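You operate a simulated robot arm through the tools that you are given. There is no shell and no other tool. Be economical: measure what you need, move in short steps, check, and stop when the job is done.

You run a simulated two-armed robot. Do the job below in one go: nothing can be reset, and whatever is moved stays where it is left.

JOB
On the top of the craft table, fold the striped cloth in half, so that it is half as long.

The check looks at the end state, three seconds after you hand in, the way a careful person would. Anything else that was tipped, shoved, dropped, spilled or broken makes it a failure. Flat cloth is picked up by pressing the open fingertips on it (5 to 10 N) and closing them slowly along it; thin cloth reads only 2 to 8 mm in the jaws.

ROBOT AND FRAMES
Two 7-joint arms with two-finger parallel grippers on one trunk, on a base that drives. Base frame: it is fixed to the floor where the robot stands at the start and does not move with it; the origin is under the middle of the robot, x ahead of it, y to its left, z up. Readings come in mm, rad, newtons and seconds.
The left shoulder is at the start at [70, 163, 1045], the right one opposite. Places, roughly: top of the craft table [600, 100, 800]. Payload 3.43 kg a hand.
Tool frame (each hand has its own): the origin (TCP) lies between the finger pads and is the grasp point; the fingertips stand 34 mm ahead of it; z points along the fingers, y is the line along which they close. The gripper opens to 128 mm. The fingers are 24 mm wide and 12 mm thick; the gripper's body (48 by 130 mm) begins 96 mm behind the TCP.
Orientation is that of the tool frame in the base frame, as a unit quaternion [x, y, z, w]. With the fingers straight down and closing along the base's y, the tool's x points along the base's -x, its y along +y and its z along -z.

CONTROLS
- The arms move only by the tool drive_tool. It takes "left_plan", "right_plan" or both (then of equal length, played together; a hand with none holds still); each is a list of rows, each a list of 3 entries, a list of its own where there are three numbers: the shift along the base's x, y, z in units of 100 mm (1.0 is 100 mm), then the turn, a rotation vector about the base's x, y, z in units of 90 degrees (1.0 is 90 degrees), then the closure, from 0 (fully open) to 1 (shut). In form: [[[dx, dy, dz], [wx, wy, wz], claw], ...]. A call has 1 to 8 rows; each row is the pose to reach, as a shift and turn from the pose commanded when the call began. A call with a number of a shift or a turn outside -1 to 1 is refused whole. Rows are played at 5 a second. More than 50 mm and 0.15 rad between two rows, or a gripper value outside its range, and nothing of the call is played. Where a pose cannot be reached the arm comes as near as it can. A force on the tool above 40 N (or 10 N above the force at the start of the call, whichever is more), or a blocked arm, ends the call early, and 0.2 s more pass. Each finger travels about 153 mm/s and halts on what it meets, pressing with about 39 N; the grip force reading is that of the motor and also rises with nothing between the fingers. The clock runs only during rows and for 0.2 s after the last one: add rows that repeat a pose to give the fingers time. It gives the time, the measured TCP pose, the force on the tool (base axes), the opening and the grip force at its end, in the units of the frame above (readings bear some noise).
- Cameras (640 x 400 px; columns grow to the right, rows downward): "scene" is now at [127.9, 23.5, 1259]; the picture's right is [0.29, -0.96, -0.00], its down [-0.68, -0.20, -0.71] and it looks along [0.68, 0.20, -0.71] (base axes); focal length 214 px, centre (320, 200). "left" rides on the left gripper at [76, 11, -160] in its tool frame; the picture's right is [-0.15, 0.99, 0.00], its down [-0.88, -0.13, -0.46] and it looks along [-0.45, -0.07, 0.89] (tool axes); focal length 234 px, centre (320, 200). "right" rides on the right gripper at [76, -11, -160] in its tool frame; the picture's right is [0.15, 0.99, 0.00], its down [-0.88, 0.13, -0.46] and it looks along [-0.45, 0.07, 0.89] (tool axes); focal length 234 px, centre (320, 200). There is no depth. A picture from a camera that has moved, and an enlarged one, comes with that camera's place and axes in the base frame and with its lens.
- camera(camera): a new picture of that camera. No time passes.
- raise_lower(by): slides the trunk up (or, below 0, down) by that many mm; the arms and the scene camera ride with it, the base frame stays. It gives what a move gives, with no picture.
- drive_base(legs): drives the robot by 1 to 6 legs, each [ahead, left, turn to the left] in mm, mm and rad, along the robot's own axes; the way and the turn of a leg run together, so that a leg with both is an arc; at most 1500 mm and 3.142 rad a leg. The arms and the cameras ride along, it lands a little off, and it stops where it bumps. It gives what a move gives.
- pan_tilt(pan, tilt): turns the head with the scene camera to pan (to the left, within 1.501 rad either way) and tilt (down, from -0.506 to 1.204), counted from straight ahead of the robot. It gives what a move gives.
- zoom(camera, box): a new picture of the part [left, top, right, bottom] of that camera's present view, enlarged. No time passes.
- finish_job(): hands the job in; it is judged then, once.

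Go step by step. Nothing tells you exact positions but the pictures and the camera data: compare them with the known pose of the tool, close in by small moves and look again before you grip or let go. The budget is 120 turns and 100 pictures, counting those below and the enlarged ones. Unless the task says otherwise, let go and move clear before handing in, and close with one line.

The tools are called after "Request:" by a JSON object that holds its "name" and its "arguments". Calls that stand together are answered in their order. drive_tool: Moves the arms, as the interface text tells. Its arguments: {"type":"object","properties":{"left_plan":{"type":"array","items":{"type":"array"}},"right_plan":{"type":"array","items":{"type":"array"}}},"required":[]} The other tools are called the same way: raise_lower (by) slides the trunk up or down; drive_base (legs) drives the base; pan_tilt (pan, tilt) turns the head that bears the scene camera; camera (camera) takes a picture; zoom (camera, box) takes an enlarged picture of a part of a camera's view; finish_job () hands the job in.

At the start:

```text
t: 0.0
left_eef_pos: [679.6, 241.5, 902.9]
left_tool_rot: [-0.001, 1.0, -0.001, 0.0]
left_wrist_force: [0.1, 0.7, -0.5]
left_opening: 127.9
left_finger_force: 0.0
right_eef_pos: [605.4, -279.7, 988.8]
right_tool_rot: [0.0, 1.0, 0.0, 0.0]
right_wrist_force: [-0.5, 0.3, 0.5]
right_opening: 128.1
right_finger_force: 0.0
trunk travel left (down, up): [-525.0, 415.0]
robot x, y, heading: [4.5, -1.3, -0.001]
head pan, tilt: [0.293, 0.784]
```

scene: 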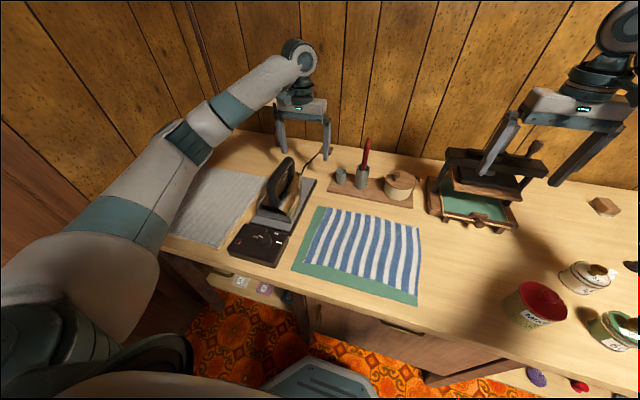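
right: 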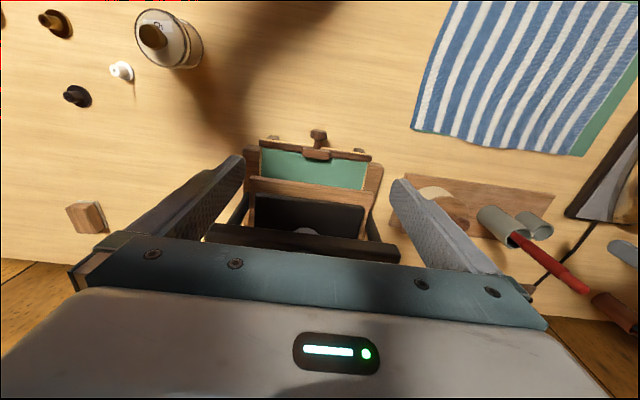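
left: 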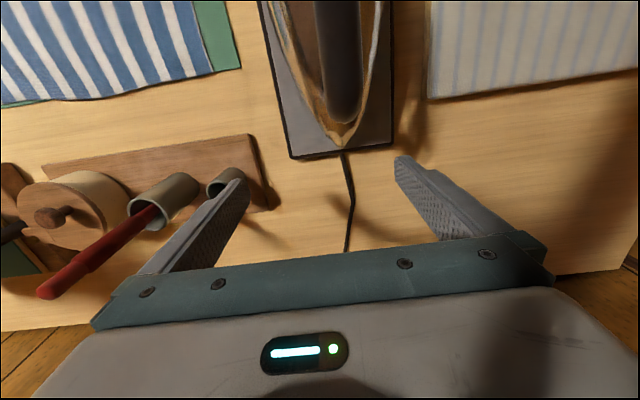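

The striped cloth lies roughly at x 375–630, y -160–180, with its long side along y. I'll take a closer look at its edges first.

Request:
{"name": "zoom", "arguments": {"camera": "scene", "box": [270, 180, 450, 320]}}

Request:
{"name": "zoom", "arguments": {"camera": "scene", "box": [160, 120, 480, 320]}}

```text
2.86 times, centred on (360, 250) of scene
camera zoom: at [127.9, 23.5, 1259.0], right [0.29, -0.96, 0.0], down [-0.68, -0.2, -0.71], along [0.68, 0.2, -0.71], focal length 613 px, centre (206, 57)
```

zoom: 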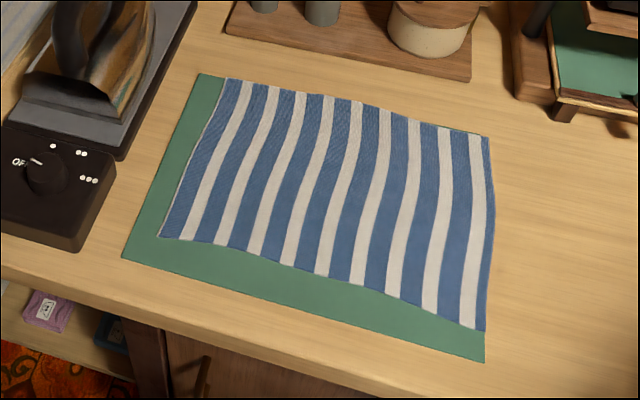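

```text
2.00 times, centred on (320, 220) of scene
camera zoom: at [127.9, 23.5, 1259.0], right [0.29, -0.96, 0.0], down [-0.68, -0.2, -0.71], along [0.68, 0.2, -0.71], focal length 429 px, centre (320, 160)
```

zoom: 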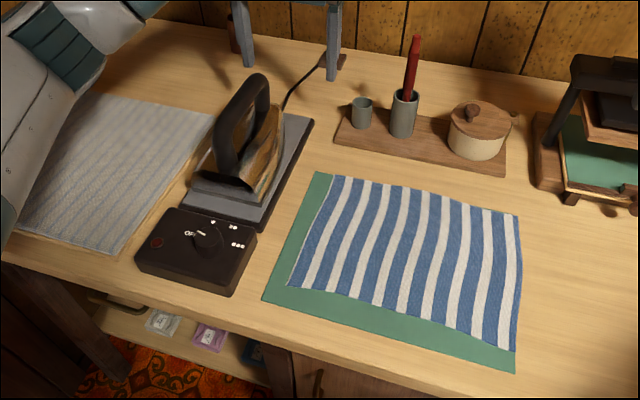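

The striped cloth (about 225 x 300 mm) lies on a green mat, corners near [624,144], [622,-160], [398,-150] and [401,150]. I plan to fold the free right edge over to the left with both hands, so I'll first lift clear and look at the area to the right.

Request:
{"name": "raise_lower", "arguments": {"by": 200}}

Request:
{"name": "pan_tilt", "arguments": {"pan": -0.7, "tilt": 0.8}}

Request:
{"name": "camera", "arguments": {"camera": "scene"}}

```text
t: 2.2
left_eef_pos: [679.7, 241.3, 1102.9]
left_tool_rot: [-0.001, 1.0, 0.001, -0.001]
left_wrist_force: [-0.1, -0.5, 0.4]
left_opening: 128.1
left_finger_force: 0.0
right_eef_pos: [604.7, -278.9, 1189.3]
right_tool_rot: [0.0, 1.0, 0.0, 0.0]
right_wrist_force: [-0.2, -0.7, 0.8]
right_opening: 128.2
right_finger_force: 0.0
trunk travel left (down, up): [-725.0, 215.0]
robot x, y, heading: [0.7, 0.8, -0.005]
head pan, tilt: [0.293, 0.784]
```

```text
t: 3.4
left_eef_pos: [679.9, 241.6, 1101.1]
left_tool_rot: [0.0, 1.0, 0.0, -0.001]
left_wrist_force: [0.1, -0.4, 0.5]
left_opening: 128.2
left_finger_force: 0.0
right_eef_pos: [605.6, -279.2, 1189.6]
right_tool_rot: [0.001, 1.0, -0.001, 0.0]
right_wrist_force: [0.5, 0.1, -0.7]
right_opening: 127.9
right_finger_force: 0.1
trunk travel left (down, up): [-725.0, 215.0]
robot x, y, heading: [-1.4, 0.1, -0.003]
head pan, tilt: [-0.7, 0.799]
```

```text
94 pictures are left
camera scene: at [111.8, -51.9, 1457.7], right [-0.64, -0.77, 0.0], down [-0.55, 0.46, -0.7], along [0.53, -0.45, -0.72], focal length 214 px, centre (320, 200)
```

scene: 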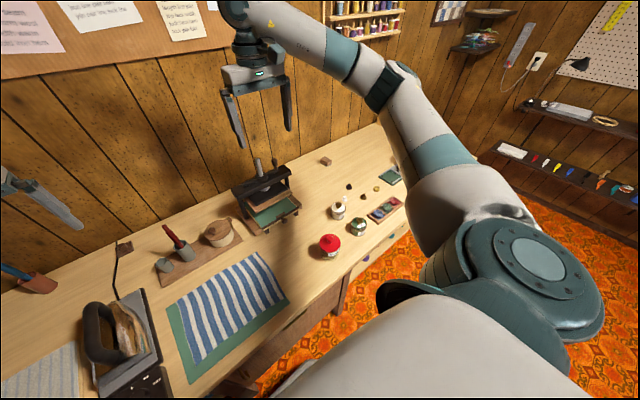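

The floor to the right is clear. I'll drive 300 mm right and turn left so the arms come at the cloth without crossing.

Request:
{"name": "drive_base", "arguments": {"legs": [[0, -300, 0], [0, 0, 0.45]]}}

Request:
{"name": "pan_tilt", "arguments": {"pan": 0.1, "tilt": 0.9}}

Request:
{"name": "camera", "arguments": {"camera": "scene"}}

```text
t: 6.8
left_eef_pos: [503.6, 211.3, 1102.2]
left_tool_rot: [-0.227, 0.974, -0.001, 0.0]
left_wrist_force: [-0.3, 0.4, -0.2]
left_opening: 127.7
left_finger_force: 0.1
right_eef_pos: [665.9, -289.0, 1189.8]
right_tool_rot: [-0.227, 0.974, 0.0, 0.0]
right_wrist_force: [0.9, -0.2, 0.7]
right_opening: 128.1
right_finger_force: 0.0
trunk travel left (down, up): [-725.0, 215.0]
robot x, y, heading: [0.0, -304.4, 0.456]
head pan, tilt: [-0.7, 0.799]
```

```text
t: 7.9
left_eef_pos: [504.3, 213.9, 1102.3]
left_tool_rot: [-0.227, 0.974, 0.0, 0.001]
left_wrist_force: [-0.7, 0.6, 0.0]
left_opening: 128.2
left_finger_force: 0.0
right_eef_pos: [667.3, -287.8, 1189.9]
right_tool_rot: [-0.227, 0.974, 0.0, -0.001]
right_wrist_force: [0.1, 0.4, -0.3]
right_opening: 128.0
right_finger_force: 0.1
trunk travel left (down, up): [-725.0, 215.0]
robot x, y, heading: [0.2, -304.0, 0.457]
head pan, tilt: [0.099, 0.901]
```

```text
93 pictures are left
camera scene: at [109.1, -242.2, 1449.8], right [0.53, -0.85, 0.0], down [-0.67, -0.41, -0.62], along [0.53, 0.33, -0.78], focal length 214 px, centre (320, 200)
```

scene: 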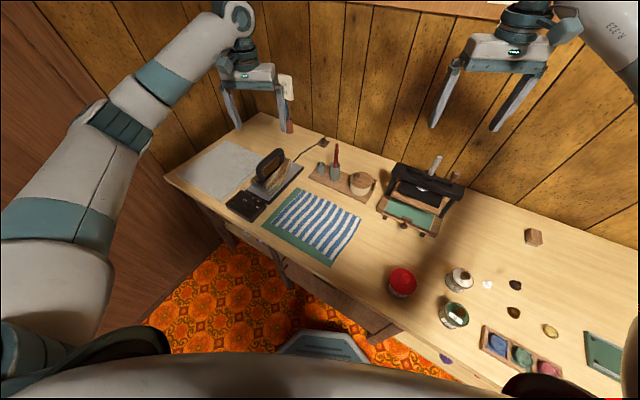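

The view is good; the press starts around x 680, y -200, so I'll keep my grip points a bit inward. Now I turn both hands so they close along the base x and bring them toward the right edge, still high.

Request:
{"name": "drive_tool", "arguments": {"left_plan": [[[-0.1, -0.12, 0], [0, 0, 0.089], 0.3], [[-0.2, -0.25, 0], [0, 0, 0.178], 0.6], [[-0.3, -0.37, 0], [0, 0, 0.267], 0.6], [[-0.4, -0.5, 0], [0, 0, 0.355], 0.6], [[-0.5, -0.62, 0], [0, 0, 0.444], 0.6], [[-0.6, -0.75, 0], [0, 0, 0.533], 0.6], [[-0.7, -0.87, 0], [0, 0, 0.62], 0.6], [[-0.8, -1, 0], [0, 0, 0.71], 0.6]], "right_plan": [[[-0.08, 0.06, -0.1], [0, 0, 0.089], 0.3], [[-0.17, 0.12, -0.2], [0, 0, 0.178], 0.6], [[-0.25, 0.18, -0.3], [0, 0, 0.267], 0.6], [[-0.34, 0.24, -0.4], [0, 0, 0.355], 0.6], [[-0.42, 0.3, -0.5], [0, 0, 0.444], 0.6], [[-0.51, 0.36, -0.6], [0, 0, 0.533], 0.6], [[-0.6, 0.42, -0.7], [0, 0, 0.62], 0.6], [[-0.7, 0.48, -0.8], [0, 0, 0.71], 0.6]]}}

Request:
{"name": "camera", "arguments": {"camera": "scene"}}

```text
t: 9.7
left_eef_pos: [424.6, 110.4, 1102.0]
left_tool_rot: [0.709, -0.706, 0.0, 0.0]
left_wrist_force: [0.7, 0.5, 0.2]
left_opening: 51.4
left_finger_force: 0.1
right_eef_pos: [599.5, -242.4, 1113.2]
right_tool_rot: [-0.692, 0.722, 0.0, 0.001]
right_wrist_force: [-0.3, -0.2, 0.3]
right_opening: 51.4
right_finger_force: 0.1
right hand out of reach, approached as far as the arm can: row 8
trunk travel left (down, up): [-725.0, 215.0]
robot x, y, heading: [-0.3, -303.3, 0.457]
head pan, tilt: [0.099, 0.901]
```

```text
92 pictures are left
camera scene: at [109.2, -242.1, 1449.8], right [0.53, -0.85, 0.0], down [-0.67, -0.41, -0.62], along [0.53, 0.33, -0.78], focal length 214 px, centre (320, 200)
```

scene: 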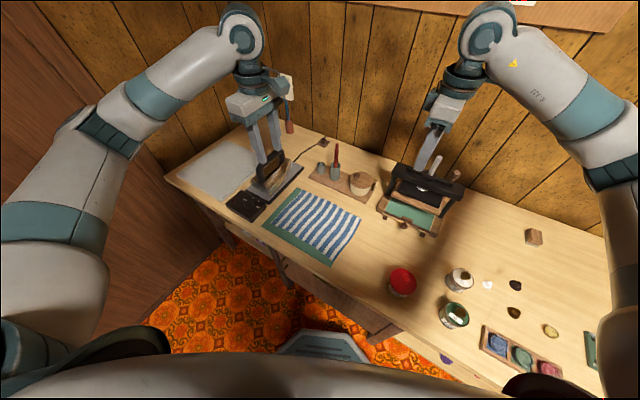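

The right wrist is near its limit for this turn but nearly there; it should ease as it comes left. I continue bringing both hands above the right edge.

Request:
{"name": "drive_tool", "arguments": {"left_plan": [[[0, -0.3, 0], [0, 0, 0], 0.6], [[0, -0.6, -0.1], [0, 0, 0], 0.6], [[0, -1, -0.2], [0, 0, 0], 0.6]], "right_plan": [[[0, 0.3, 0], [0, 0, 0], 0.6], [[0, 0.6, -0.1], [0, 0, 0], 0.6], [[0, 0.95, -0.2], [0, 0, 0], 0.6]]}}

Request:
{"name": "drive_tool", "arguments": {"left_plan": [[[0, -0.3, 0], [0, 0, 0], 0.6], [[0, -0.6, -0.1], [0, 0, 0], 0.6], [[0, -1, -0.2], [0, 0, 0], 0.6]]}}

Request:
{"name": "camera", "arguments": {"camera": "scene"}}

```text
t: 10.5
left_eef_pos: [424.5, 9.4, 1083.1]
left_tool_rot: [0.708, -0.706, -0.001, 0.0]
left_wrist_force: [0.5, -0.4, 1.8]
left_opening: 51.5
left_finger_force: 0.0
right_eef_pos: [589.2, -213.1, 1106.0]
right_tool_rot: [-0.706, 0.709, 0.001, 0.0]
right_wrist_force: [0.6, -0.9, -0.2]
right_opening: 51.0
right_finger_force: 0.0
right hand out of reach, approached as far as the arm can: row 1, 2, 3
trunk travel left (down, up): [-725.0, 215.0]
robot x, y, heading: [1.9, -301.5, 0.458]
head pan, tilt: [0.099, 0.901]
```

```text
t: 11.3
left_eef_pos: [424.0, -88.4, 1062.8]
left_tool_rot: [0.709, -0.705, 0.0, 0.0]
left_wrist_force: [0.4, -0.2, 0.8]
left_opening: 51.1
left_finger_force: 0.0
right_eef_pos: [589.0, -212.4, 1107.5]
right_tool_rot: [-0.706, 0.709, 0.0, 0.0]
right_wrist_force: [0.2, 0.3, 0.1]
right_opening: 51.1
right_finger_force: 0.0
trunk travel left (down, up): [-725.0, 215.0]
robot x, y, heading: [-0.3, -300.4, 0.457]
head pan, tilt: [0.099, 0.901]
```

```text
91 pictures are left
camera scene: at [109.7, -243.6, 1449.9], right [0.53, -0.85, 0.0], down [-0.67, -0.41, -0.62], along [0.53, 0.33, -0.78], focal length 214 px, centre (320, 200)
```

scene: 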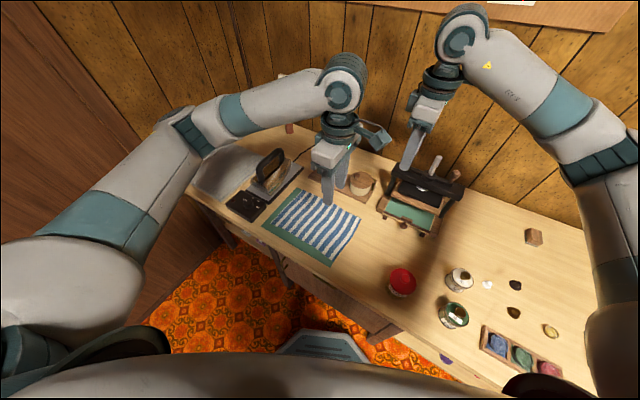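

The right wrist stops short at this turn. I'll turn the right hand the other way round and continue moving the left a bit.

Request:
{"name": "drive_tool", "arguments": {"right_plan": [[[0, 0, 0], [0, 0, -0.09], 0.6], [[0, 0, 0], [0, 0, -0.18], 0.6], [[0, 0, 0], [0, 0, -0.27], 0.6], [[0, 0, 0], [0, 0, -0.36], 0.6], [[0, 0, 0], [0, 0, -0.45], 0.6], [[0, 0, 0], [0, 0, -0.54], 0.6], [[0, 0, 0], [0, 0, -0.63], 0.6], [[0, 0, 0], [0, 0, -0.72], 0.6]]}}

Request:
{"name": "drive_tool", "arguments": {"right_plan": [[[0, 0, 0], [0, 0, -0.09], 0.6], [[0, 0, 0], [0, 0, -0.18], 0.6], [[0, 0, 0], [0, 0, -0.27], 0.6], [[0, 0, 0], [0, 0, -0.36], 0.6], [[0, 0, 0], [0, 0, -0.45], 0.6], [[0, 0, 0], [0, 0, -0.54], 0.6], [[0, 0, 0], [0, 0, -0.63], 0.6], [[0, 0, 0], [0, 0, -0.72], 0.6]]}}

Request:
{"name": "drive_tool", "arguments": {"right_plan": [[[0, 0, 0], [0, 0, -0.09], 0.6], [[0, 0, 0], [0, 0, -0.18], 0.6], [[0, 0, 0], [0, 0, -0.27], 0.6], [[0, 0, 0], [0, 0, -0.36], 0.6], [[0, 0, 0], [0, 0, -0.45], 0.6], [[0, 0, 0], [0, 0, -0.54], 0.6]]}}

```text
t: 13.1
left_eef_pos: [424.7, -86.8, 1062.5]
left_tool_rot: [0.708, -0.706, -0.001, 0.001]
left_wrist_force: [0.0, 0.0, 0.0]
left_opening: 51.0
left_finger_force: 0.1
right_eef_pos: [588.1, -211.2, 1109.6]
right_tool_rot: [-0.216, 0.976, 0.001, 0.0]
right_wrist_force: [0.3, 0.3, -0.5]
right_opening: 51.4
right_finger_force: 0.0
trunk travel left (down, up): [-725.0, 215.0]
robot x, y, heading: [0.5, -301.8, 0.457]
head pan, tilt: [0.099, 0.901]
```

```text
t: 14.9
left_eef_pos: [424.1, -87.8, 1062.7]
left_tool_rot: [0.709, -0.705, 0.0, 0.0]
left_wrist_force: [0.0, 0.4, 0.3]
left_opening: 51.1
left_finger_force: 0.1
right_eef_pos: [588.2, -210.3, 1109.4]
right_tool_rot: [0.34, 0.94, 0.0, 0.0]
right_wrist_force: [-0.2, -0.4, -0.2]
right_opening: 51.2
right_finger_force: 0.2
trunk travel left (down, up): [-725.0, 215.0]
robot x, y, heading: [-1.1, -302.8, 0.459]
head pan, tilt: [0.099, 0.901]
```

```text
t: 16.3
left_eef_pos: [423.6, -87.9, 1062.6]
left_tool_rot: [0.708, -0.706, 0.001, 0.0]
left_wrist_force: [0.1, 0.3, -0.1]
left_opening: 51.3
left_finger_force: 0.1
right_eef_pos: [588.9, -211.3, 1108.4]
right_tool_rot: [0.696, 0.718, 0.0, 0.0]
right_wrist_force: [-0.4, 0.5, -0.5]
right_opening: 51.3
right_finger_force: 0.0
trunk travel left (down, up): [-725.0, 215.0]
robot x, y, heading: [-0.4, -303.1, 0.459]
head pan, tilt: [0.099, 0.901]
```

Both hands now close along x. I bring them above the right edge: left to about [425,-140], right to [590,-145].

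Request:
{"name": "drive_tool", "arguments": {"left_plan": [[[0, -0.25, -0.1], [0, 0, 0], 0.6], [[0, -0.53, -0.2], [0, 0, 0], 0.6]], "right_plan": [[[0, 0.3, -0.3], [0, 0, 0], 0.6], [[0.05, 0.66, -0.65], [0, 0, 0], 0.6]]}}

Request:
{"name": "camera", "arguments": {"camera": "scene"}}

Request:
{"name": "camera", "arguments": {"camera": "right"}}

Request:
{"name": "camera", "arguments": {"camera": "left"}}

```text
refused: row 2 steps farther than a row can; nothing moved
```

```text
90 pictures are left
camera scene: at [109.1, -242.2, 1449.8], right [0.53, -0.85, 0.0], down [-0.67, -0.41, -0.62], along [0.53, 0.33, -0.78], focal length 214 px, centre (320, 200)
```

scene: 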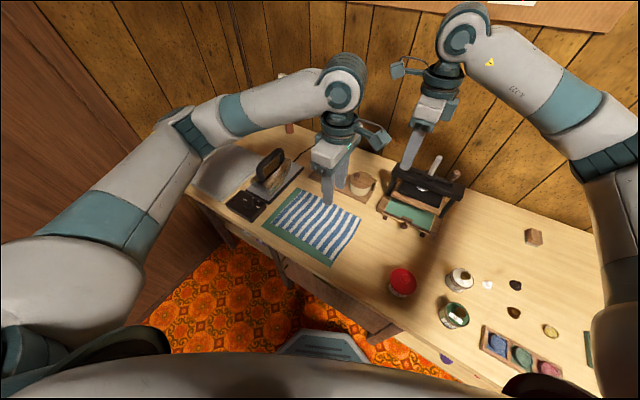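

```text
89 pictures are left
camera right: at [575.0, -136.0, 1268.3], right [0.98, 0.18, 0.0], down [0.16, -0.88, 0.46], along [0.08, -0.45, -0.89], focal length 234 px, centre (320, 200)
```

right: 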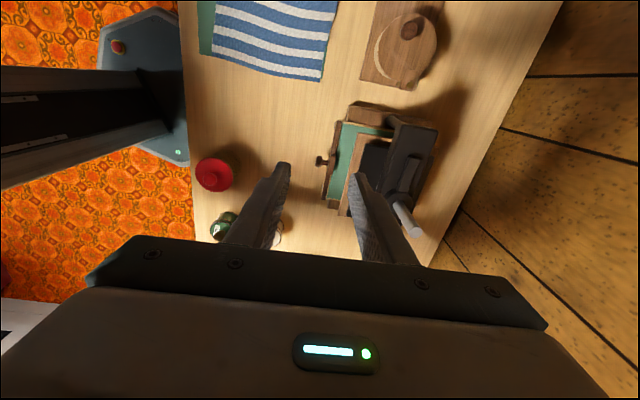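

```text
88 pictures are left
camera left: at [413.0, -164.1, 1223.4], right [-0.99, 0.14, 0.0], down [0.13, 0.88, 0.46], along [0.07, 0.45, -0.89], focal length 234 px, centre (320, 200)
```

left: 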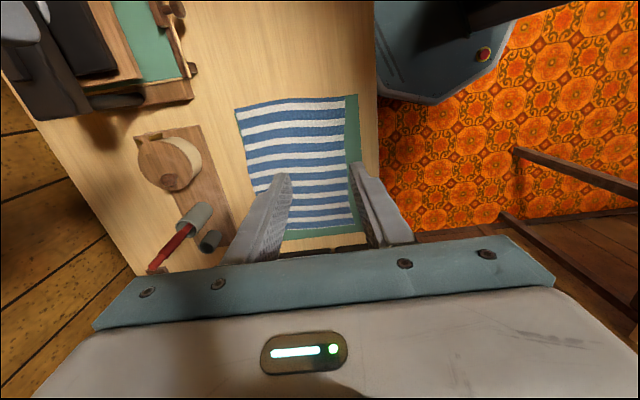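

The two viewpoints agree only if the cloth lies near z 755, so I take the corners as about B [580,-142], C [377,-135], A [585,135], D [380,140]. I bring both hands above the edge and will re-measure lower.

Request:
{"name": "drive_tool", "arguments": {"left_plan": [[[-0.07, -0.13, -0.2], [0, 0, 0], 0.78], [[-0.14, -0.26, -0.4], [0, 0, 0], 0.78], [[-0.21, -0.4, -0.6], [0, 0, 0], 0.78], [[-0.21, -0.4, -0.6], [0, 0, 0], 0.78]], "right_plan": [[[-0.09, 0.21, -0.26], [0, 0, 0], 0.78], [[-0.17, 0.42, -0.53], [0, 0, 0], 0.78], [[-0.26, 0.63, -0.79], [0, 0, 0], 0.78], [[-0.345, 0.83, -1.0], [0, 0, 0], 0.78]]}}

Request:
{"name": "camera", "arguments": {"camera": "scene"}}

Request:
{"name": "camera", "arguments": {"camera": "right"}}

Request:
{"name": "camera", "arguments": {"camera": "left"}}

```text
t: 17.3
left_eef_pos: [403.3, -127.4, 1001.5]
left_tool_rot: [0.708, -0.706, 0.001, 0.0]
left_wrist_force: [0.2, -0.2, -0.6]
left_opening: 28.1
left_finger_force: 0.0
right_eef_pos: [556.1, -127.3, 1006.8]
right_tool_rot: [0.696, 0.719, -0.001, 0.001]
right_wrist_force: [1.1, -0.2, 0.0]
right_opening: 28.1
right_finger_force: 0.0
trunk travel left (down, up): [-725.0, 215.0]
robot x, y, heading: [-0.8, -306.0, 0.458]
head pan, tilt: [0.099, 0.901]
```

```text
87 pictures are left
camera scene: at [109.2, -240.9, 1449.8], right [0.53, -0.85, 0.0], down [-0.67, -0.41, -0.62], along [0.53, 0.33, -0.78], focal length 214 px, centre (320, 200)
```

scene: 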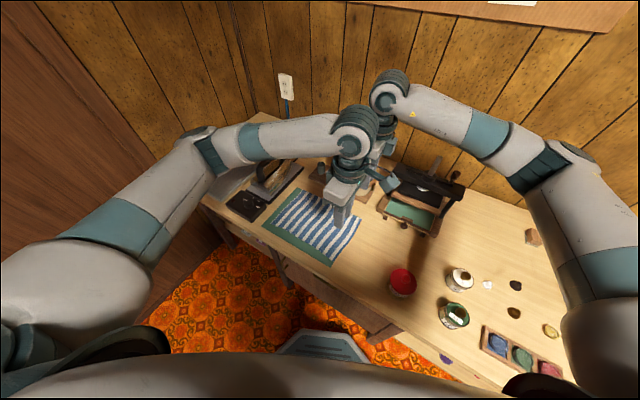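

```text
86 pictures are left
camera right: at [541.1, -52.7, 1166.0], right [0.98, 0.18, 0.0], down [0.16, -0.88, 0.46], along [0.08, -0.45, -0.89], focal length 234 px, centre (320, 200)
```

right: 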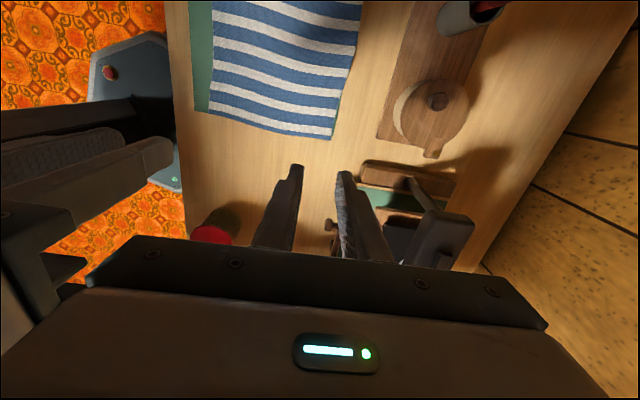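

```text
85 pictures are left
camera left: at [391.6, -203.3, 1162.9], right [-0.99, 0.14, 0.0], down [0.13, 0.88, 0.45], along [0.07, 0.45, -0.89], focal length 234 px, centre (320, 200)
```

left: 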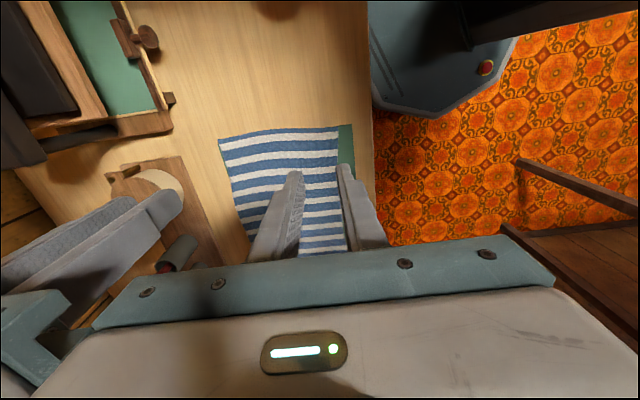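

The edge looks to be at y about -133 to -140, x 372 to 578, surface z around 755-765. I lower the trunk 100 mm and measure again.

Request:
{"name": "raise_lower", "arguments": {"by": -130}}

Request:
{"name": "camera", "arguments": {"camera": "right"}}

Request:
{"name": "camera", "arguments": {"camera": "left"}}

Request:
{"name": "zoom", "arguments": {"camera": "scene", "box": [220, 130, 460, 280]}}

```text
t: 18.9
left_eef_pos: [402.1, -128.3, 872.1]
left_tool_rot: [0.708, -0.706, -0.001, 0.0]
left_wrist_force: [-0.3, 0.3, -0.7]
left_opening: 28.4
left_finger_force: 0.0
right_eef_pos: [554.6, -128.4, 877.2]
right_tool_rot: [0.695, 0.719, 0.0, 0.0]
right_wrist_force: [-0.1, 0.3, -0.2]
right_opening: 28.0
right_finger_force: 0.1
trunk travel left (down, up): [-595.0, 345.0]
robot x, y, heading: [2.7, -302.9, 0.456]
head pan, tilt: [0.099, 0.901]
```

```text
84 pictures are left
camera right: at [540.9, -53.9, 1036.9], right [0.98, 0.18, 0.0], down [0.16, -0.88, 0.46], along [0.08, -0.45, -0.89], focal length 234 px, centre (320, 200)
```

right: 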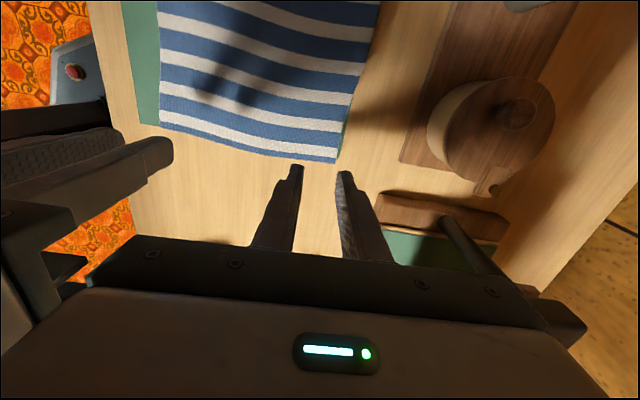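

```text
83 pictures are left
camera left: at [391.4, -204.3, 1033.4], right [-0.99, 0.14, 0.0], down [0.13, 0.88, 0.46], along [0.07, 0.45, -0.89], focal length 234 px, centre (320, 200)
```

left: 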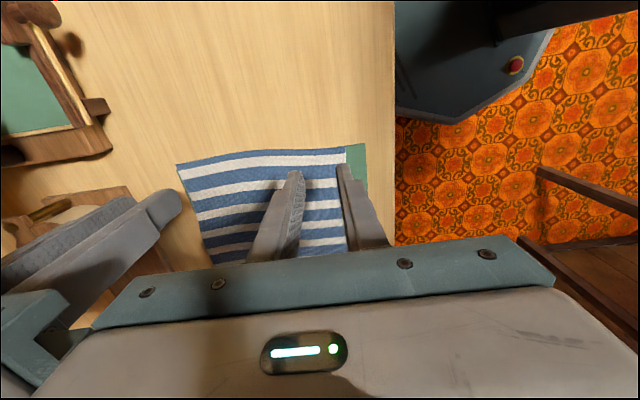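

```text
2.67 times, centred on (340, 205) of scene
camera zoom: at [108.8, -242.3, 1319.9], right [0.53, -0.85, 0.0], down [-0.67, -0.41, -0.62], along [0.53, 0.33, -0.78], focal length 572 px, centre (267, 187)
```

zoom: 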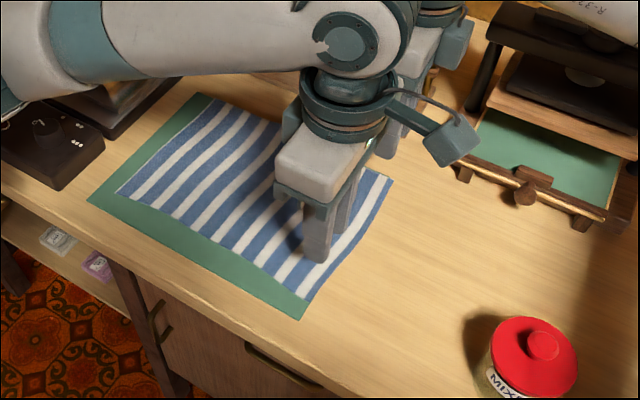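

Measurements now agree: surface z about 755, corners C [371,-131] and B [579,-140]. I descend both hands to about 11 mm above contact.

Request:
{"name": "drive_tool", "arguments": {"left_plan": [[[0, 0.02, -0.36], [0, 0, 0], 0.78], [[0, 0.03, -0.6], [0, 0, 0], 0.78], [[0, 0.03, -0.72], [0, 0, 0], 0.78]], "right_plan": [[[-0.015, 0, -0.38], [0, 0, 0], 0.78], [[-0.015, 0, -0.65], [0, 0, 0], 0.78], [[-0.015, 0, -0.77], [0, 0, 0], 0.78]]}}

Request:
{"name": "camera", "arguments": {"camera": "right"}}

Request:
{"name": "camera", "arguments": {"camera": "left"}}

```text
t: 19.7
left_eef_pos: [403.5, -123.6, 799.7]
left_tool_rot: [0.709, -0.706, 0.001, 0.0]
left_wrist_force: [0.2, 0.9, 0.3]
left_opening: 28.1
left_finger_force: 0.1
right_eef_pos: [554.1, -129.1, 799.8]
right_tool_rot: [0.695, 0.719, 0.0, 0.0]
right_wrist_force: [0.1, -0.2, -0.4]
right_opening: 28.4
right_finger_force: 0.0
trunk travel left (down, up): [-595.0, 345.0]
robot x, y, heading: [0.6, -305.2, 0.455]
head pan, tilt: [0.099, 0.901]
```

```text
81 pictures are left
camera right: at [539.3, -53.1, 959.0], right [0.98, 0.18, 0.0], down [0.16, -0.88, 0.46], along [0.08, -0.45, -0.89], focal length 234 px, centre (320, 200)
```

right: 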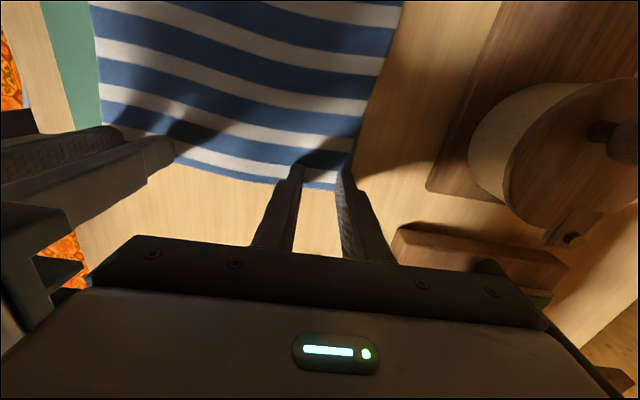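

```text
80 pictures are left
camera left: at [393.0, -200.9, 960.2], right [-0.99, 0.14, 0.0], down [0.13, 0.88, 0.46], along [0.07, 0.45, -0.89], focal length 234 px, centre (320, 200)
```

left: 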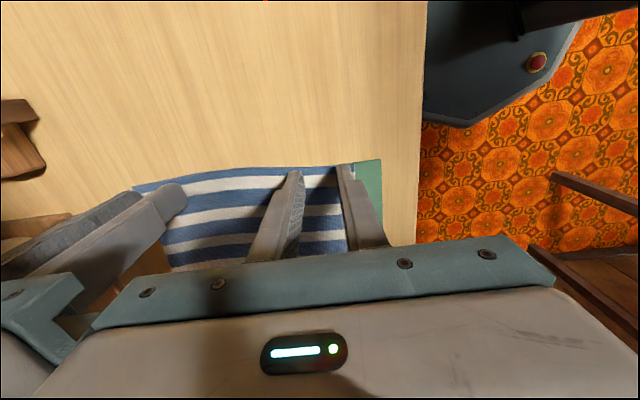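

The edge lies at y about -131 at the left hand and -141 at the right. I nudge the right hand to match and descend gently.

Request:
{"name": "drive_tool", "arguments": {"left_plan": [[[0, 0, -0.05], [0, 0, 0], 0.78], [[0, 0, -0.08], [0, 0, 0], 0.78], [[0, 0, -0.1], [0, 0, 0], 0.78]], "right_plan": [[[-0.03, -0.045, -0.05], [0, 0, 0], 0.78], [[-0.03, -0.045, -0.08], [0, 0, 0], 0.78], [[-0.03, -0.045, -0.1], [0, 0, 0], 0.78]]}}

```text
t: 20.3
left_eef_pos: [404.8, -124.7, 798.4]
left_tool_rot: [0.708, -0.706, 0.004, -0.004]
left_wrist_force: [-2.3, 3.8, 19.0]
left_opening: 29.0
left_finger_force: 1.2
right_eef_pos: [549.9, -130.2, 798.1]
right_tool_rot: [0.696, 0.718, 0.005, 0.0]
right_wrist_force: [-2.5, -2.6, 12.6]
right_opening: 28.1
right_finger_force: 0.0
trunk travel left (down, up): [-595.0, 345.0]
robot x, y, heading: [-1.0, -300.7, 0.448]
head pan, tilt: [0.099, 0.901]
stopped in row 2 (left hand): the force on the tool passed its limit (the readings are from after the stop); the commanded pose is now the measured one
```

Contact is at TCP z about 798 (surface near 764). I back off slightly to get the light press.

Request:
{"name": "drive_tool", "arguments": {"left_plan": [[[-0.01, 0, 0.02], [0, 0, 0], 0.78], [[-0.01, 0, 0.015], [0, 0, 0], 0.78], [[-0.01, 0, 0.015], [0, 0, 0], 0.78]], "right_plan": [[[0, -0.02, 0.03], [0, 0, 0], 0.78], [[0, -0.035, 0.02], [0, 0, 0], 0.78], [[0, -0.035, 0.0], [0, 0, 0], 0.78]]}}

```text
t: 21.1
left_eef_pos: [402.7, -124.8, 797.9]
left_tool_rot: [0.708, -0.706, 0.004, -0.003]
left_wrist_force: [2.5, 0.4, 13.4]
left_opening: 27.3
left_finger_force: 0.0
right_eef_pos: [550.3, -134.3, 798.4]
right_tool_rot: [0.695, 0.719, 0.005, 0.0]
right_wrist_force: [-1.4, 2.6, 16.5]
right_opening: 28.2
right_finger_force: 0.1
trunk travel left (down, up): [-595.0, 345.0]
robot x, y, heading: [1.3, -301.8, 0.454]
head pan, tilt: [0.099, 0.901]
```

Forces are 13 and 16 N; I ease to about 8 N and close slowly.

Request:
{"name": "drive_tool", "arguments": {"left_plan": [[[0, 0, 0.015], [0, 0, 0], 0.78], [[0, 0, 0.015], [0, 0, 0], 0.81], [[0, 0, 0.015], [0, 0, 0], 0.84], [[0, 0, 0.015], [0, 0, 0], 0.87], [[0, 0, 0.015], [0, 0, 0], 0.9], [[0, 0, 0.015], [0, 0, 0], 0.93], [[0, 0, 0.015], [0, 0, 0], 0.96], [[0, 0, 0.015], [0, 0, 0], 1.0]], "right_plan": [[[0, 0, 0.02], [0, 0, 0], 0.78], [[0, 0, 0.02], [0, 0, 0], 0.81], [[0, 0, 0.02], [0, 0, 0], 0.84], [[0, 0, 0.02], [0, 0, 0], 0.87], [[0, 0, 0.02], [0, 0, 0], 0.9], [[0, 0, 0.02], [0, 0, 0], 0.93], [[0, 0, 0.02], [0, 0, 0], 0.96], [[0, 0, 0.02], [0, 0, 0], 1.0]]}}

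Request:
{"name": "camera", "arguments": {"camera": "right"}}

Request:
{"name": "camera", "arguments": {"camera": "left"}}

```text
t: 22.9
left_eef_pos: [403.3, -124.9, 799.5]
left_tool_rot: [0.708, -0.706, 0.003, -0.003]
left_wrist_force: [0.2, -1.4, 0.4]
left_opening: 0.0
left_finger_force: 33.1
right_eef_pos: [549.4, -134.2, 797.9]
right_tool_rot: [0.696, 0.718, 0.003, 0.0]
right_wrist_force: [-3.8, -1.6, 8.1]
right_opening: 1.8
right_finger_force: 36.4
trunk travel left (down, up): [-595.0, 345.0]
robot x, y, heading: [0.2, -305.9, 0.458]
head pan, tilt: [0.099, 0.901]
```

```text
79 pictures are left
camera right: at [535.6, -60.3, 958.1], right [0.98, 0.18, 0.01], down [0.16, -0.88, 0.45], along [0.09, -0.44, -0.89], focal length 234 px, centre (320, 200)
```

right: 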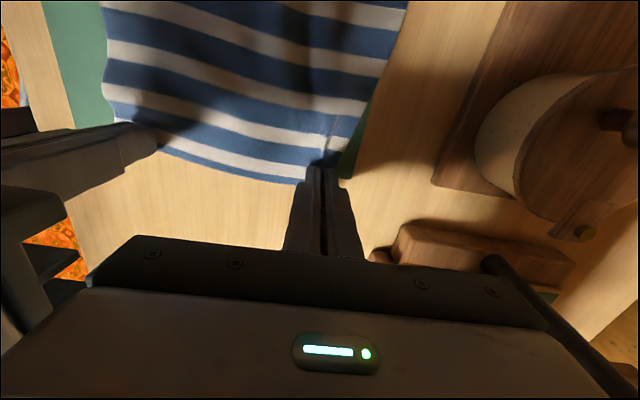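

```text
78 pictures are left
camera left: at [391.4, -200.7, 960.1], right [-0.99, 0.14, -0.01], down [0.12, 0.88, 0.46], along [0.07, 0.45, -0.89], focal length 234 px, centre (320, 200)
```

left: 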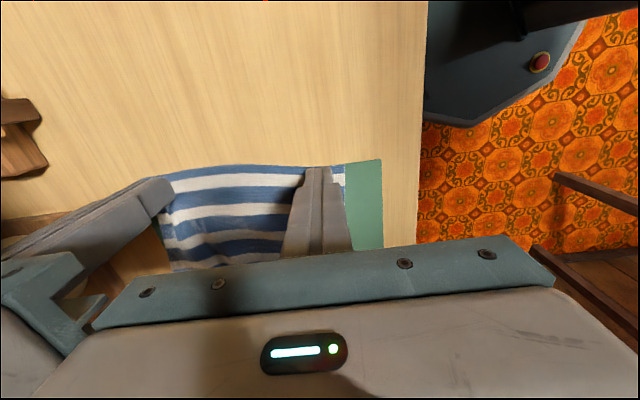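

The right hand seems to hold cloth (1.8 mm), the left closed empty as its pressure had vanished. I lift the left slightly, reopen and press again.

Request:
{"name": "drive_tool", "arguments": {"left_plan": [[[0, 0, 0.05], [0, 0, 0], 1.0], [[0, 0, 0.05], [0, 0, 0], 0.78], [[0, 0, 0.05], [0, 0, 0], 0.78], [[0, 0, 0.0], [0, 0, 0], 0.78], [[0, 0, -0.015], [0, 0, 0], 0.78], [[0, 0, -0.015], [0, 0, 0], 0.78]]}}

Request:
{"name": "camera", "arguments": {"camera": "left"}}

```text
t: 24.3
left_eef_pos: [403.9, -122.6, 798.5]
left_tool_rot: [0.708, -0.706, 0.003, -0.003]
left_wrist_force: [-3.3, 3.7, 14.8]
left_opening: 28.6
left_finger_force: 0.1
right_eef_pos: [550.4, -133.1, 798.7]
right_tool_rot: [0.695, 0.719, 0.004, -0.001]
right_wrist_force: [-1.1, 0.2, 2.1]
right_opening: 2.0
right_finger_force: 36.2
trunk travel left (down, up): [-595.0, 345.0]
robot x, y, heading: [-0.8, -300.5, 0.46]
head pan, tilt: [0.099, 0.901]
```

```text
77 pictures are left
camera left: at [391.1, -200.9, 959.2], right [-0.99, 0.14, -0.01], down [0.12, 0.88, 0.46], along [0.07, 0.45, -0.89], focal length 234 px, centre (320, 200)
```

left: 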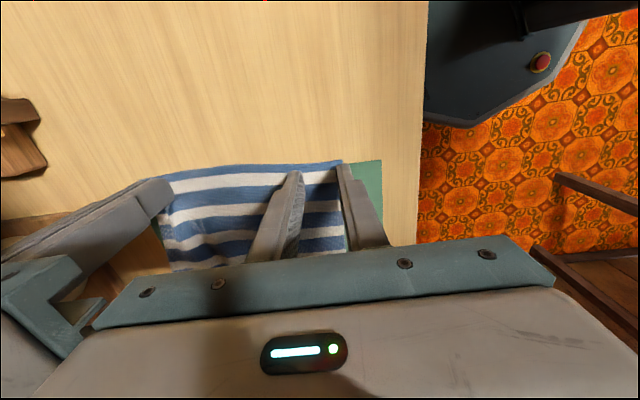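

The outer left finger sits right at the corner; I lift, shift 5 mm inward, and press again.

Request:
{"name": "drive_tool", "arguments": {"left_plan": [[[0, 0, 0.06], [0, 0, 0], 0.78], [[0.05, -0.01, 0.06], [0, 0, 0], 0.78], [[0.05, -0.01, 0.03], [0, 0, 0], 0.78], [[0.05, -0.01, 0.005], [0, 0, 0], 0.78], [[0.05, -0.01, 0.005], [0, 0, 0], 0.78]]}}

```text
t: 25.5
left_eef_pos: [410.2, -125.7, 798.8]
left_tool_rot: [0.708, -0.706, 0.004, -0.003]
left_wrist_force: [-0.3, 0.4, 6.9]
left_opening: 28.4
left_finger_force: 0.1
right_eef_pos: [549.9, -133.6, 798.2]
right_tool_rot: [0.695, 0.719, 0.004, 0.001]
right_wrist_force: [-2.7, 0.2, 3.5]
right_opening: 1.6
right_finger_force: 36.4
trunk travel left (down, up): [-595.0, 345.0]
robot x, y, heading: [3.9, -305.2, 0.46]
head pan, tilt: [0.099, 0.901]
```

Force is 6.9 N, well in range. I close slowly with a slight extra press.

Request:
{"name": "drive_tool", "arguments": {"left_plan": [[[0, 0, -0.005], [0, 0, 0], 0.8], [[0, 0, -0.005], [0, 0, 0], 0.83], [[0, 0, -0.005], [0, 0, 0], 0.86], [[0, 0, -0.005], [0, 0, 0], 0.89], [[0, 0, -0.005], [0, 0, 0], 0.92], [[0, 0, -0.005], [0, 0, 0], 0.95], [[0, 0, -0.005], [0, 0, 0], 0.98], [[0, 0, -0.005], [0, 0, 0], 1.0]]}}

Request:
{"name": "camera", "arguments": {"camera": "left"}}

```text
t: 27.3
left_eef_pos: [408.9, -125.5, 798.7]
left_tool_rot: [0.709, -0.705, 0.004, -0.004]
left_wrist_force: [6.2, -0.7, 17.4]
left_opening: 2.1
left_finger_force: 36.9
right_eef_pos: [550.1, -133.9, 799.7]
right_tool_rot: [0.695, 0.719, 0.003, 0.0]
right_wrist_force: [-10.2, 0.2, 0.4]
right_opening: 2.0
right_finger_force: 36.4
trunk travel left (down, up): [-595.0, 345.0]
robot x, y, heading: [0.0, -301.7, 0.453]
head pan, tilt: [0.099, 0.901]
```

```text
76 pictures are left
camera left: at [395.9, -202.1, 959.1], right [-0.99, 0.14, -0.01], down [0.12, 0.88, 0.46], along [0.07, 0.45, -0.89], focal length 234 px, centre (320, 200)
```

left: 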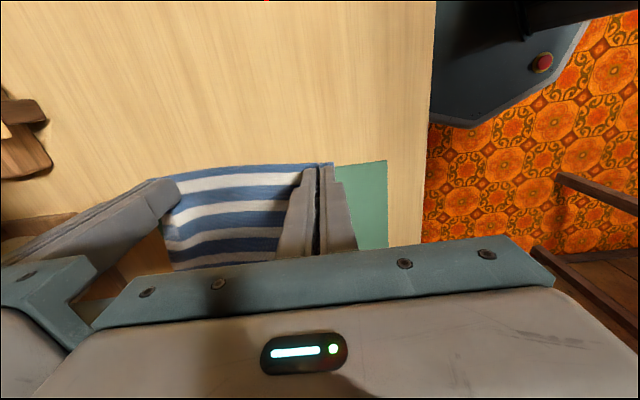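

Both hands hold cloth (2 mm each). I lift 40 mm together and check.

Request:
{"name": "drive_tool", "arguments": {"left_plan": [[[0, 0, 0.1], [0, 0, 0], 1.0], [[0, 0.05, 0.2], [0, 0, 0], 1.0], [[0, 0.12, 0.3], [0, 0, 0], 1.0], [[0, 0.2, 0.4], [0, 0, 0], 1.0]], "right_plan": [[[0, 0, 0.1], [0, 0, 0], 1.0], [[0, 0.05, 0.2], [0, 0, 0], 1.0], [[0, 0.12, 0.3], [0, 0, 0], 1.0], [[0, 0.2, 0.4], [0, 0, 0], 1.0]]}}

Request:
{"name": "camera", "arguments": {"camera": "right"}}

Request:
{"name": "camera", "arguments": {"camera": "left"}}

Request:
{"name": "zoom", "arguments": {"camera": "scene", "box": [220, 130, 460, 280]}}

```text
t: 28.3
left_eef_pos: [409.3, -105.8, 838.0]
left_tool_rot: [0.709, -0.705, 0.002, -0.002]
left_wrist_force: [11.1, 0.4, -0.6]
left_opening: 1.8
left_finger_force: 36.7
right_eef_pos: [549.8, -114.6, 838.5]
right_tool_rot: [0.695, 0.719, 0.003, 0.001]
right_wrist_force: [-11.1, -0.2, -0.5]
right_opening: 1.9
right_finger_force: 36.6
trunk travel left (down, up): [-595.0, 345.0]
robot x, y, heading: [1.6, -302.7, 0.458]
head pan, tilt: [0.099, 0.901]
```

```text
75 pictures are left
camera right: at [535.7, -39.7, 997.4], right [0.98, 0.18, 0.01], down [0.16, -0.88, 0.45], along [0.09, -0.44, -0.89], focal length 234 px, centre (320, 200)
```

right: 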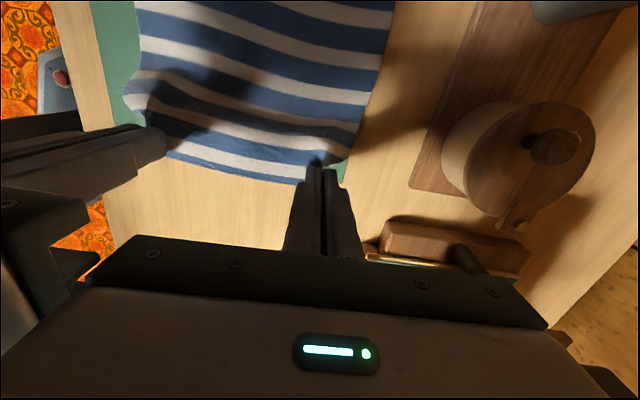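

```text
74 pictures are left
camera left: at [397.1, -181.2, 998.7], right [-0.99, 0.14, -0.01], down [0.12, 0.88, 0.46], along [0.07, 0.45, -0.89], focal length 234 px, centre (320, 200)
```

left: 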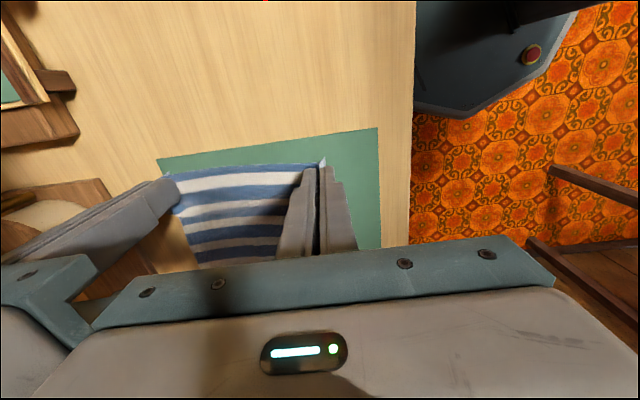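

```text
2.67 times, centred on (340, 205) of scene
camera zoom: at [108.6, -241.6, 1319.8], right [0.53, -0.85, 0.0], down [-0.66, -0.41, -0.62], along [0.53, 0.33, -0.78], focal length 572 px, centre (267, 187)
```

zoom: 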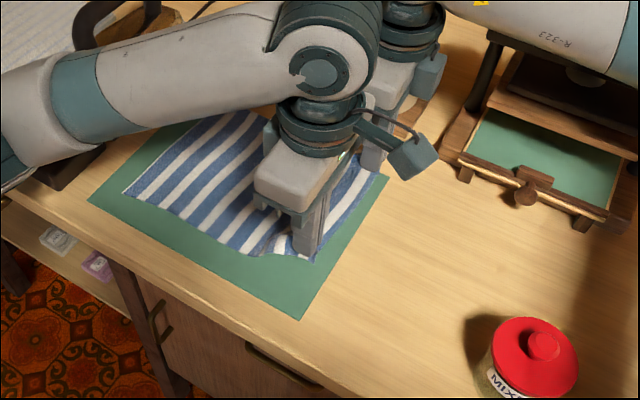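

Both corners came up and the mat stayed put. Now I carry the edge over in an arc toward +y, both hands together.

Request:
{"name": "drive_tool", "arguments": {"left_plan": [[[0.01, 0.15, 0.15], [0, 0, 0], 1.0], [[0.02, 0.33, 0.3], [0, 0, 0], 1.0], [[0.03, 0.53, 0.44], [0, 0, 0], 1.0], [[0.03, 0.76, 0.55], [0, 0, 0], 1.0], [[0.03, 0.99, 0.62], [0, 0, 0], 1.0]], "right_plan": [[[0, 0.15, 0.15], [0, 0, 0], 1.0], [[0, 0.33, 0.3], [0, 0, 0], 1.0], [[0, 0.53, 0.44], [0, 0, 0], 1.0], [[0, 0.76, 0.55], [0, 0, 0], 1.0], [[0, 0.99, 0.62], [0, 0, 0], 1.0]]}}

Request:
{"name": "drive_tool", "arguments": {"left_plan": [[[0, 0.22, 0.0], [0, 0, 0], 1.0], [[0, 0.44, -0.1], [0, 0, 0], 1.0], [[0, 0.64, -0.25], [0, 0, 0], 1.0], [[0, 0.82, -0.43], [0, 0, 0], 1.0], [[0, 0.94, -0.6], [0, 0, 0], 1.0]], "right_plan": [[[0, 0.23, 0.0], [0, 0, 0], 1.0], [[0, 0.46, -0.1], [0, 0, 0], 1.0], [[0, 0.67, -0.25], [0, 0, 0], 1.0], [[0, 0.86, -0.43], [0, 0, 0], 1.0], [[0, 0.98, -0.6], [0, 0, 0], 1.0]]}}

Request:
{"name": "camera", "arguments": {"camera": "scene"}}

Request:
{"name": "camera", "arguments": {"camera": "right"}}

Request:
{"name": "camera", "arguments": {"camera": "left"}}

```text
t: 29.5
left_eef_pos: [411.4, -4.7, 901.4]
left_tool_rot: [0.709, -0.706, 0.004, -0.002]
left_wrist_force: [7.8, 0.5, -0.3]
left_opening: 1.8
left_finger_force: 36.5
right_eef_pos: [551.5, -14.0, 899.8]
right_tool_rot: [0.695, 0.719, 0.003, 0.001]
right_wrist_force: [-8.7, -0.1, 0.0]
right_opening: 2.1
right_finger_force: 37.0
trunk travel left (down, up): [-595.0, 345.0]
robot x, y, heading: [2.8, -308.5, 0.459]
head pan, tilt: [0.099, 0.901]
```

```text
t: 30.7
left_eef_pos: [413.4, 89.3, 838.7]
left_tool_rot: [0.709, -0.706, 0.003, -0.002]
left_wrist_force: [7.1, -1.0, -0.3]
left_opening: 2.0
left_finger_force: 36.8
right_eef_pos: [551.1, 83.9, 838.9]
right_tool_rot: [0.695, 0.719, 0.004, 0.001]
right_wrist_force: [-5.8, 0.4, -0.3]
right_opening: 1.7
right_finger_force: 37.0
trunk travel left (down, up): [-595.0, 345.0]
robot x, y, heading: [-0.2, -304.2, 0.458]
head pan, tilt: [0.099, 0.901]
```

```text
72 pictures are left
camera scene: at [109.1, -241.2, 1319.8], right [0.53, -0.85, 0.0], down [-0.67, -0.42, -0.62], along [0.53, 0.33, -0.78], focal length 214 px, centre (320, 200)
```

scene: 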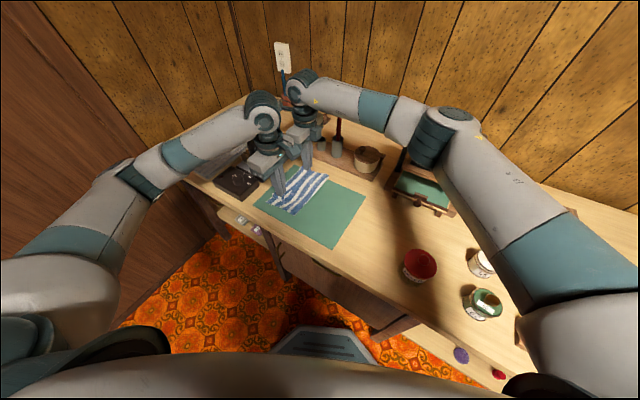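

```text
71 pictures are left
camera right: at [537.0, 157.3, 998.6], right [0.98, 0.18, 0.01], down [0.16, -0.88, 0.45], along [0.09, -0.44, -0.89], focal length 234 px, centre (320, 200)
```

right: 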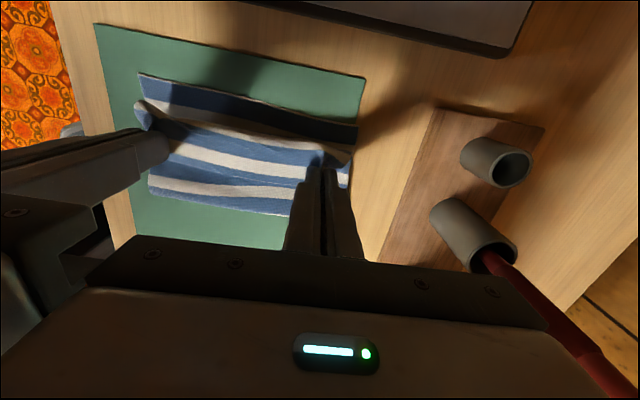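

```text
70 pictures are left
camera left: at [399.9, 13.4, 1000.0], right [-0.99, 0.14, -0.01], down [0.12, 0.88, 0.45], along [0.07, 0.45, -0.89], focal length 234 px, centre (320, 200)
```

left: 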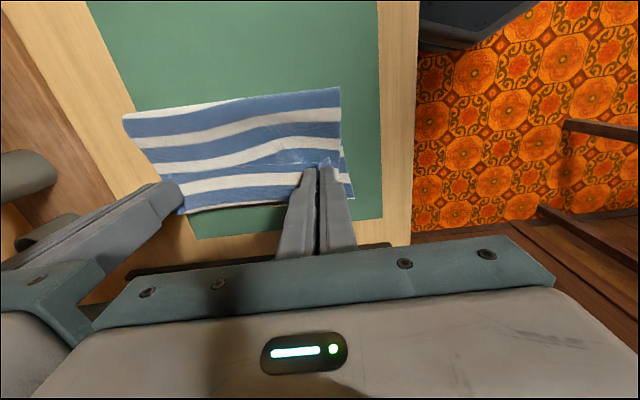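

The fold is forming well: lower layer's left edge stays at y about 133, the fold line near y 18. I lower the held edge toward the left edge, tips about 8 mm above the cloth.

Request:
{"name": "drive_tool", "arguments": {"left_plan": [[[0, 0.08, -0.12], [0, 0, 0], 1.0], [[0, 0.14, -0.22], [0, 0, 0], 1.0], [[0, 0.18, -0.32], [0, 0, 0], 1.0], [[0, 0.18, -0.32], [0, 0, 0], 1.0], [[0, 0.18, -0.32], [0, 0, 0], 1.0]], "right_plan": [[[0, 0.08, -0.12], [0, 0, 0], 1.0], [[0, 0.14, -0.22], [0, 0, 0], 1.0], [[0, 0.2, -0.32], [0, 0, 0], 1.0], [[0, 0.2, -0.32], [0, 0, 0], 1.0], [[0, 0.2, -0.32], [0, 0, 0], 1.0]]}}

Request:
{"name": "camera", "arguments": {"camera": "right"}}

Request:
{"name": "camera", "arguments": {"camera": "left"}}

Request:
{"name": "zoom", "arguments": {"camera": "scene", "box": [200, 130, 400, 255]}}

```text
t: 31.9
left_eef_pos: [412.3, 107.6, 806.9]
left_tool_rot: [0.708, -0.706, 0.003, -0.001]
left_wrist_force: [9.0, 1.2, 1.0]
left_opening: 2.0
left_finger_force: 36.8
right_eef_pos: [552.8, 102.6, 808.7]
right_tool_rot: [0.696, 0.718, 0.003, -0.001]
right_wrist_force: [-6.7, 0.7, -0.5]
right_opening: 1.8
right_finger_force: 36.2
trunk travel left (down, up): [-595.0, 345.0]
robot x, y, heading: [1.8, -307.7, 0.453]
head pan, tilt: [0.099, 0.901]
```

```text
69 pictures are left
camera right: at [537.6, 177.2, 967.6], right [0.98, 0.18, 0.0], down [0.16, -0.88, 0.45], along [0.09, -0.44, -0.89], focal length 234 px, centre (320, 200)
```

right: 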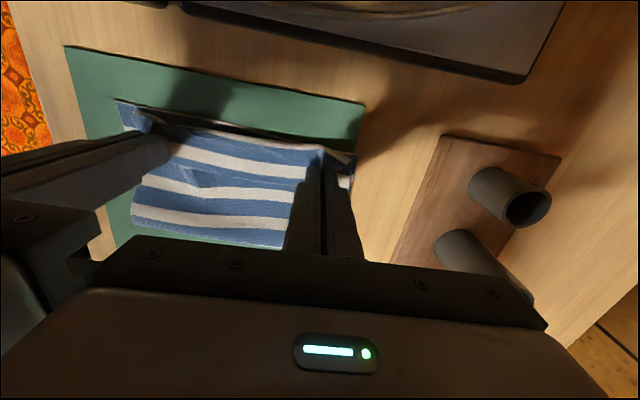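

```text
68 pictures are left
camera left: at [400.1, 30.5, 967.7], right [-0.99, 0.14, -0.01], down [0.12, 0.88, 0.46], along [0.07, 0.45, -0.89], focal length 234 px, centre (320, 200)
```

left: 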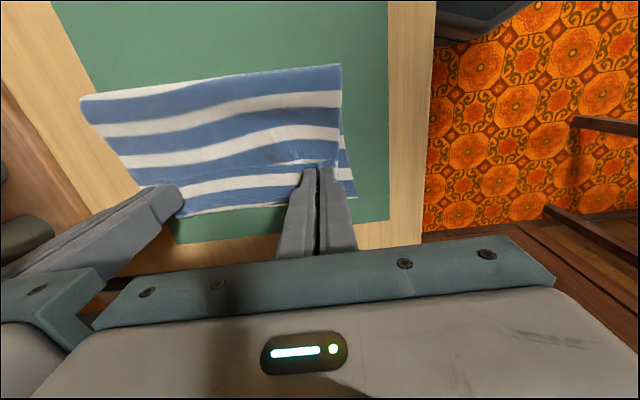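

```text
3.20 times, centred on (300, 192) of scene
camera zoom: at [109.0, -241.7, 1319.8], right [0.53, -0.85, 0.0], down [-0.67, -0.41, -0.62], along [0.53, 0.33, -0.78], focal length 686 px, centre (384, 224)
```

zoom: 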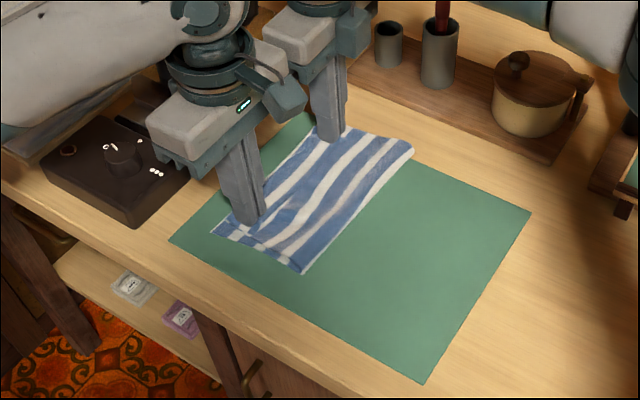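

I check the edge region closely before releasing.

Request:
{"name": "zoom", "arguments": {"camera": "right", "box": [90, 80, 390, 260]}}

Request:
{"name": "zoom", "arguments": {"camera": "left", "box": [70, 50, 390, 250]}}

```text
2.13 times, centred on (240, 170) of right
camera zoom: at [537.6, 177.2, 967.6], right [0.98, 0.18, 0.0], down [0.16, -0.88, 0.45], along [0.09, -0.44, -0.89], focal length 500 px, centre (491, 264)
```

zoom: 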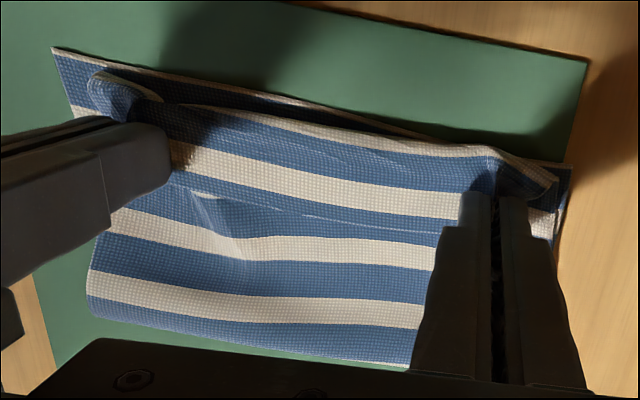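

```text
2.00 times, centred on (230, 150) of left
camera zoom: at [400.1, 30.5, 967.7], right [-0.99, 0.14, -0.01], down [0.12, 0.88, 0.46], along [0.07, 0.45, -0.89], focal length 468 px, centre (500, 300)
```

zoom: 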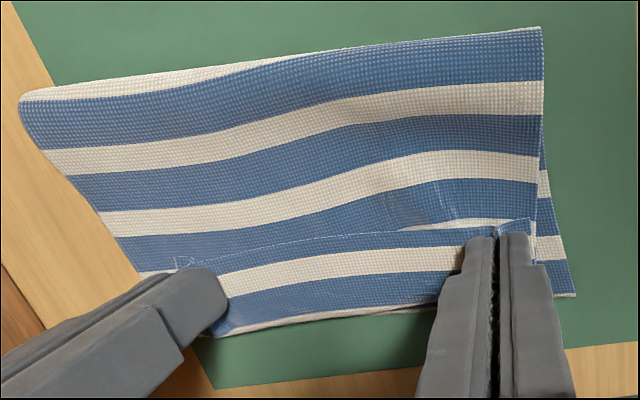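

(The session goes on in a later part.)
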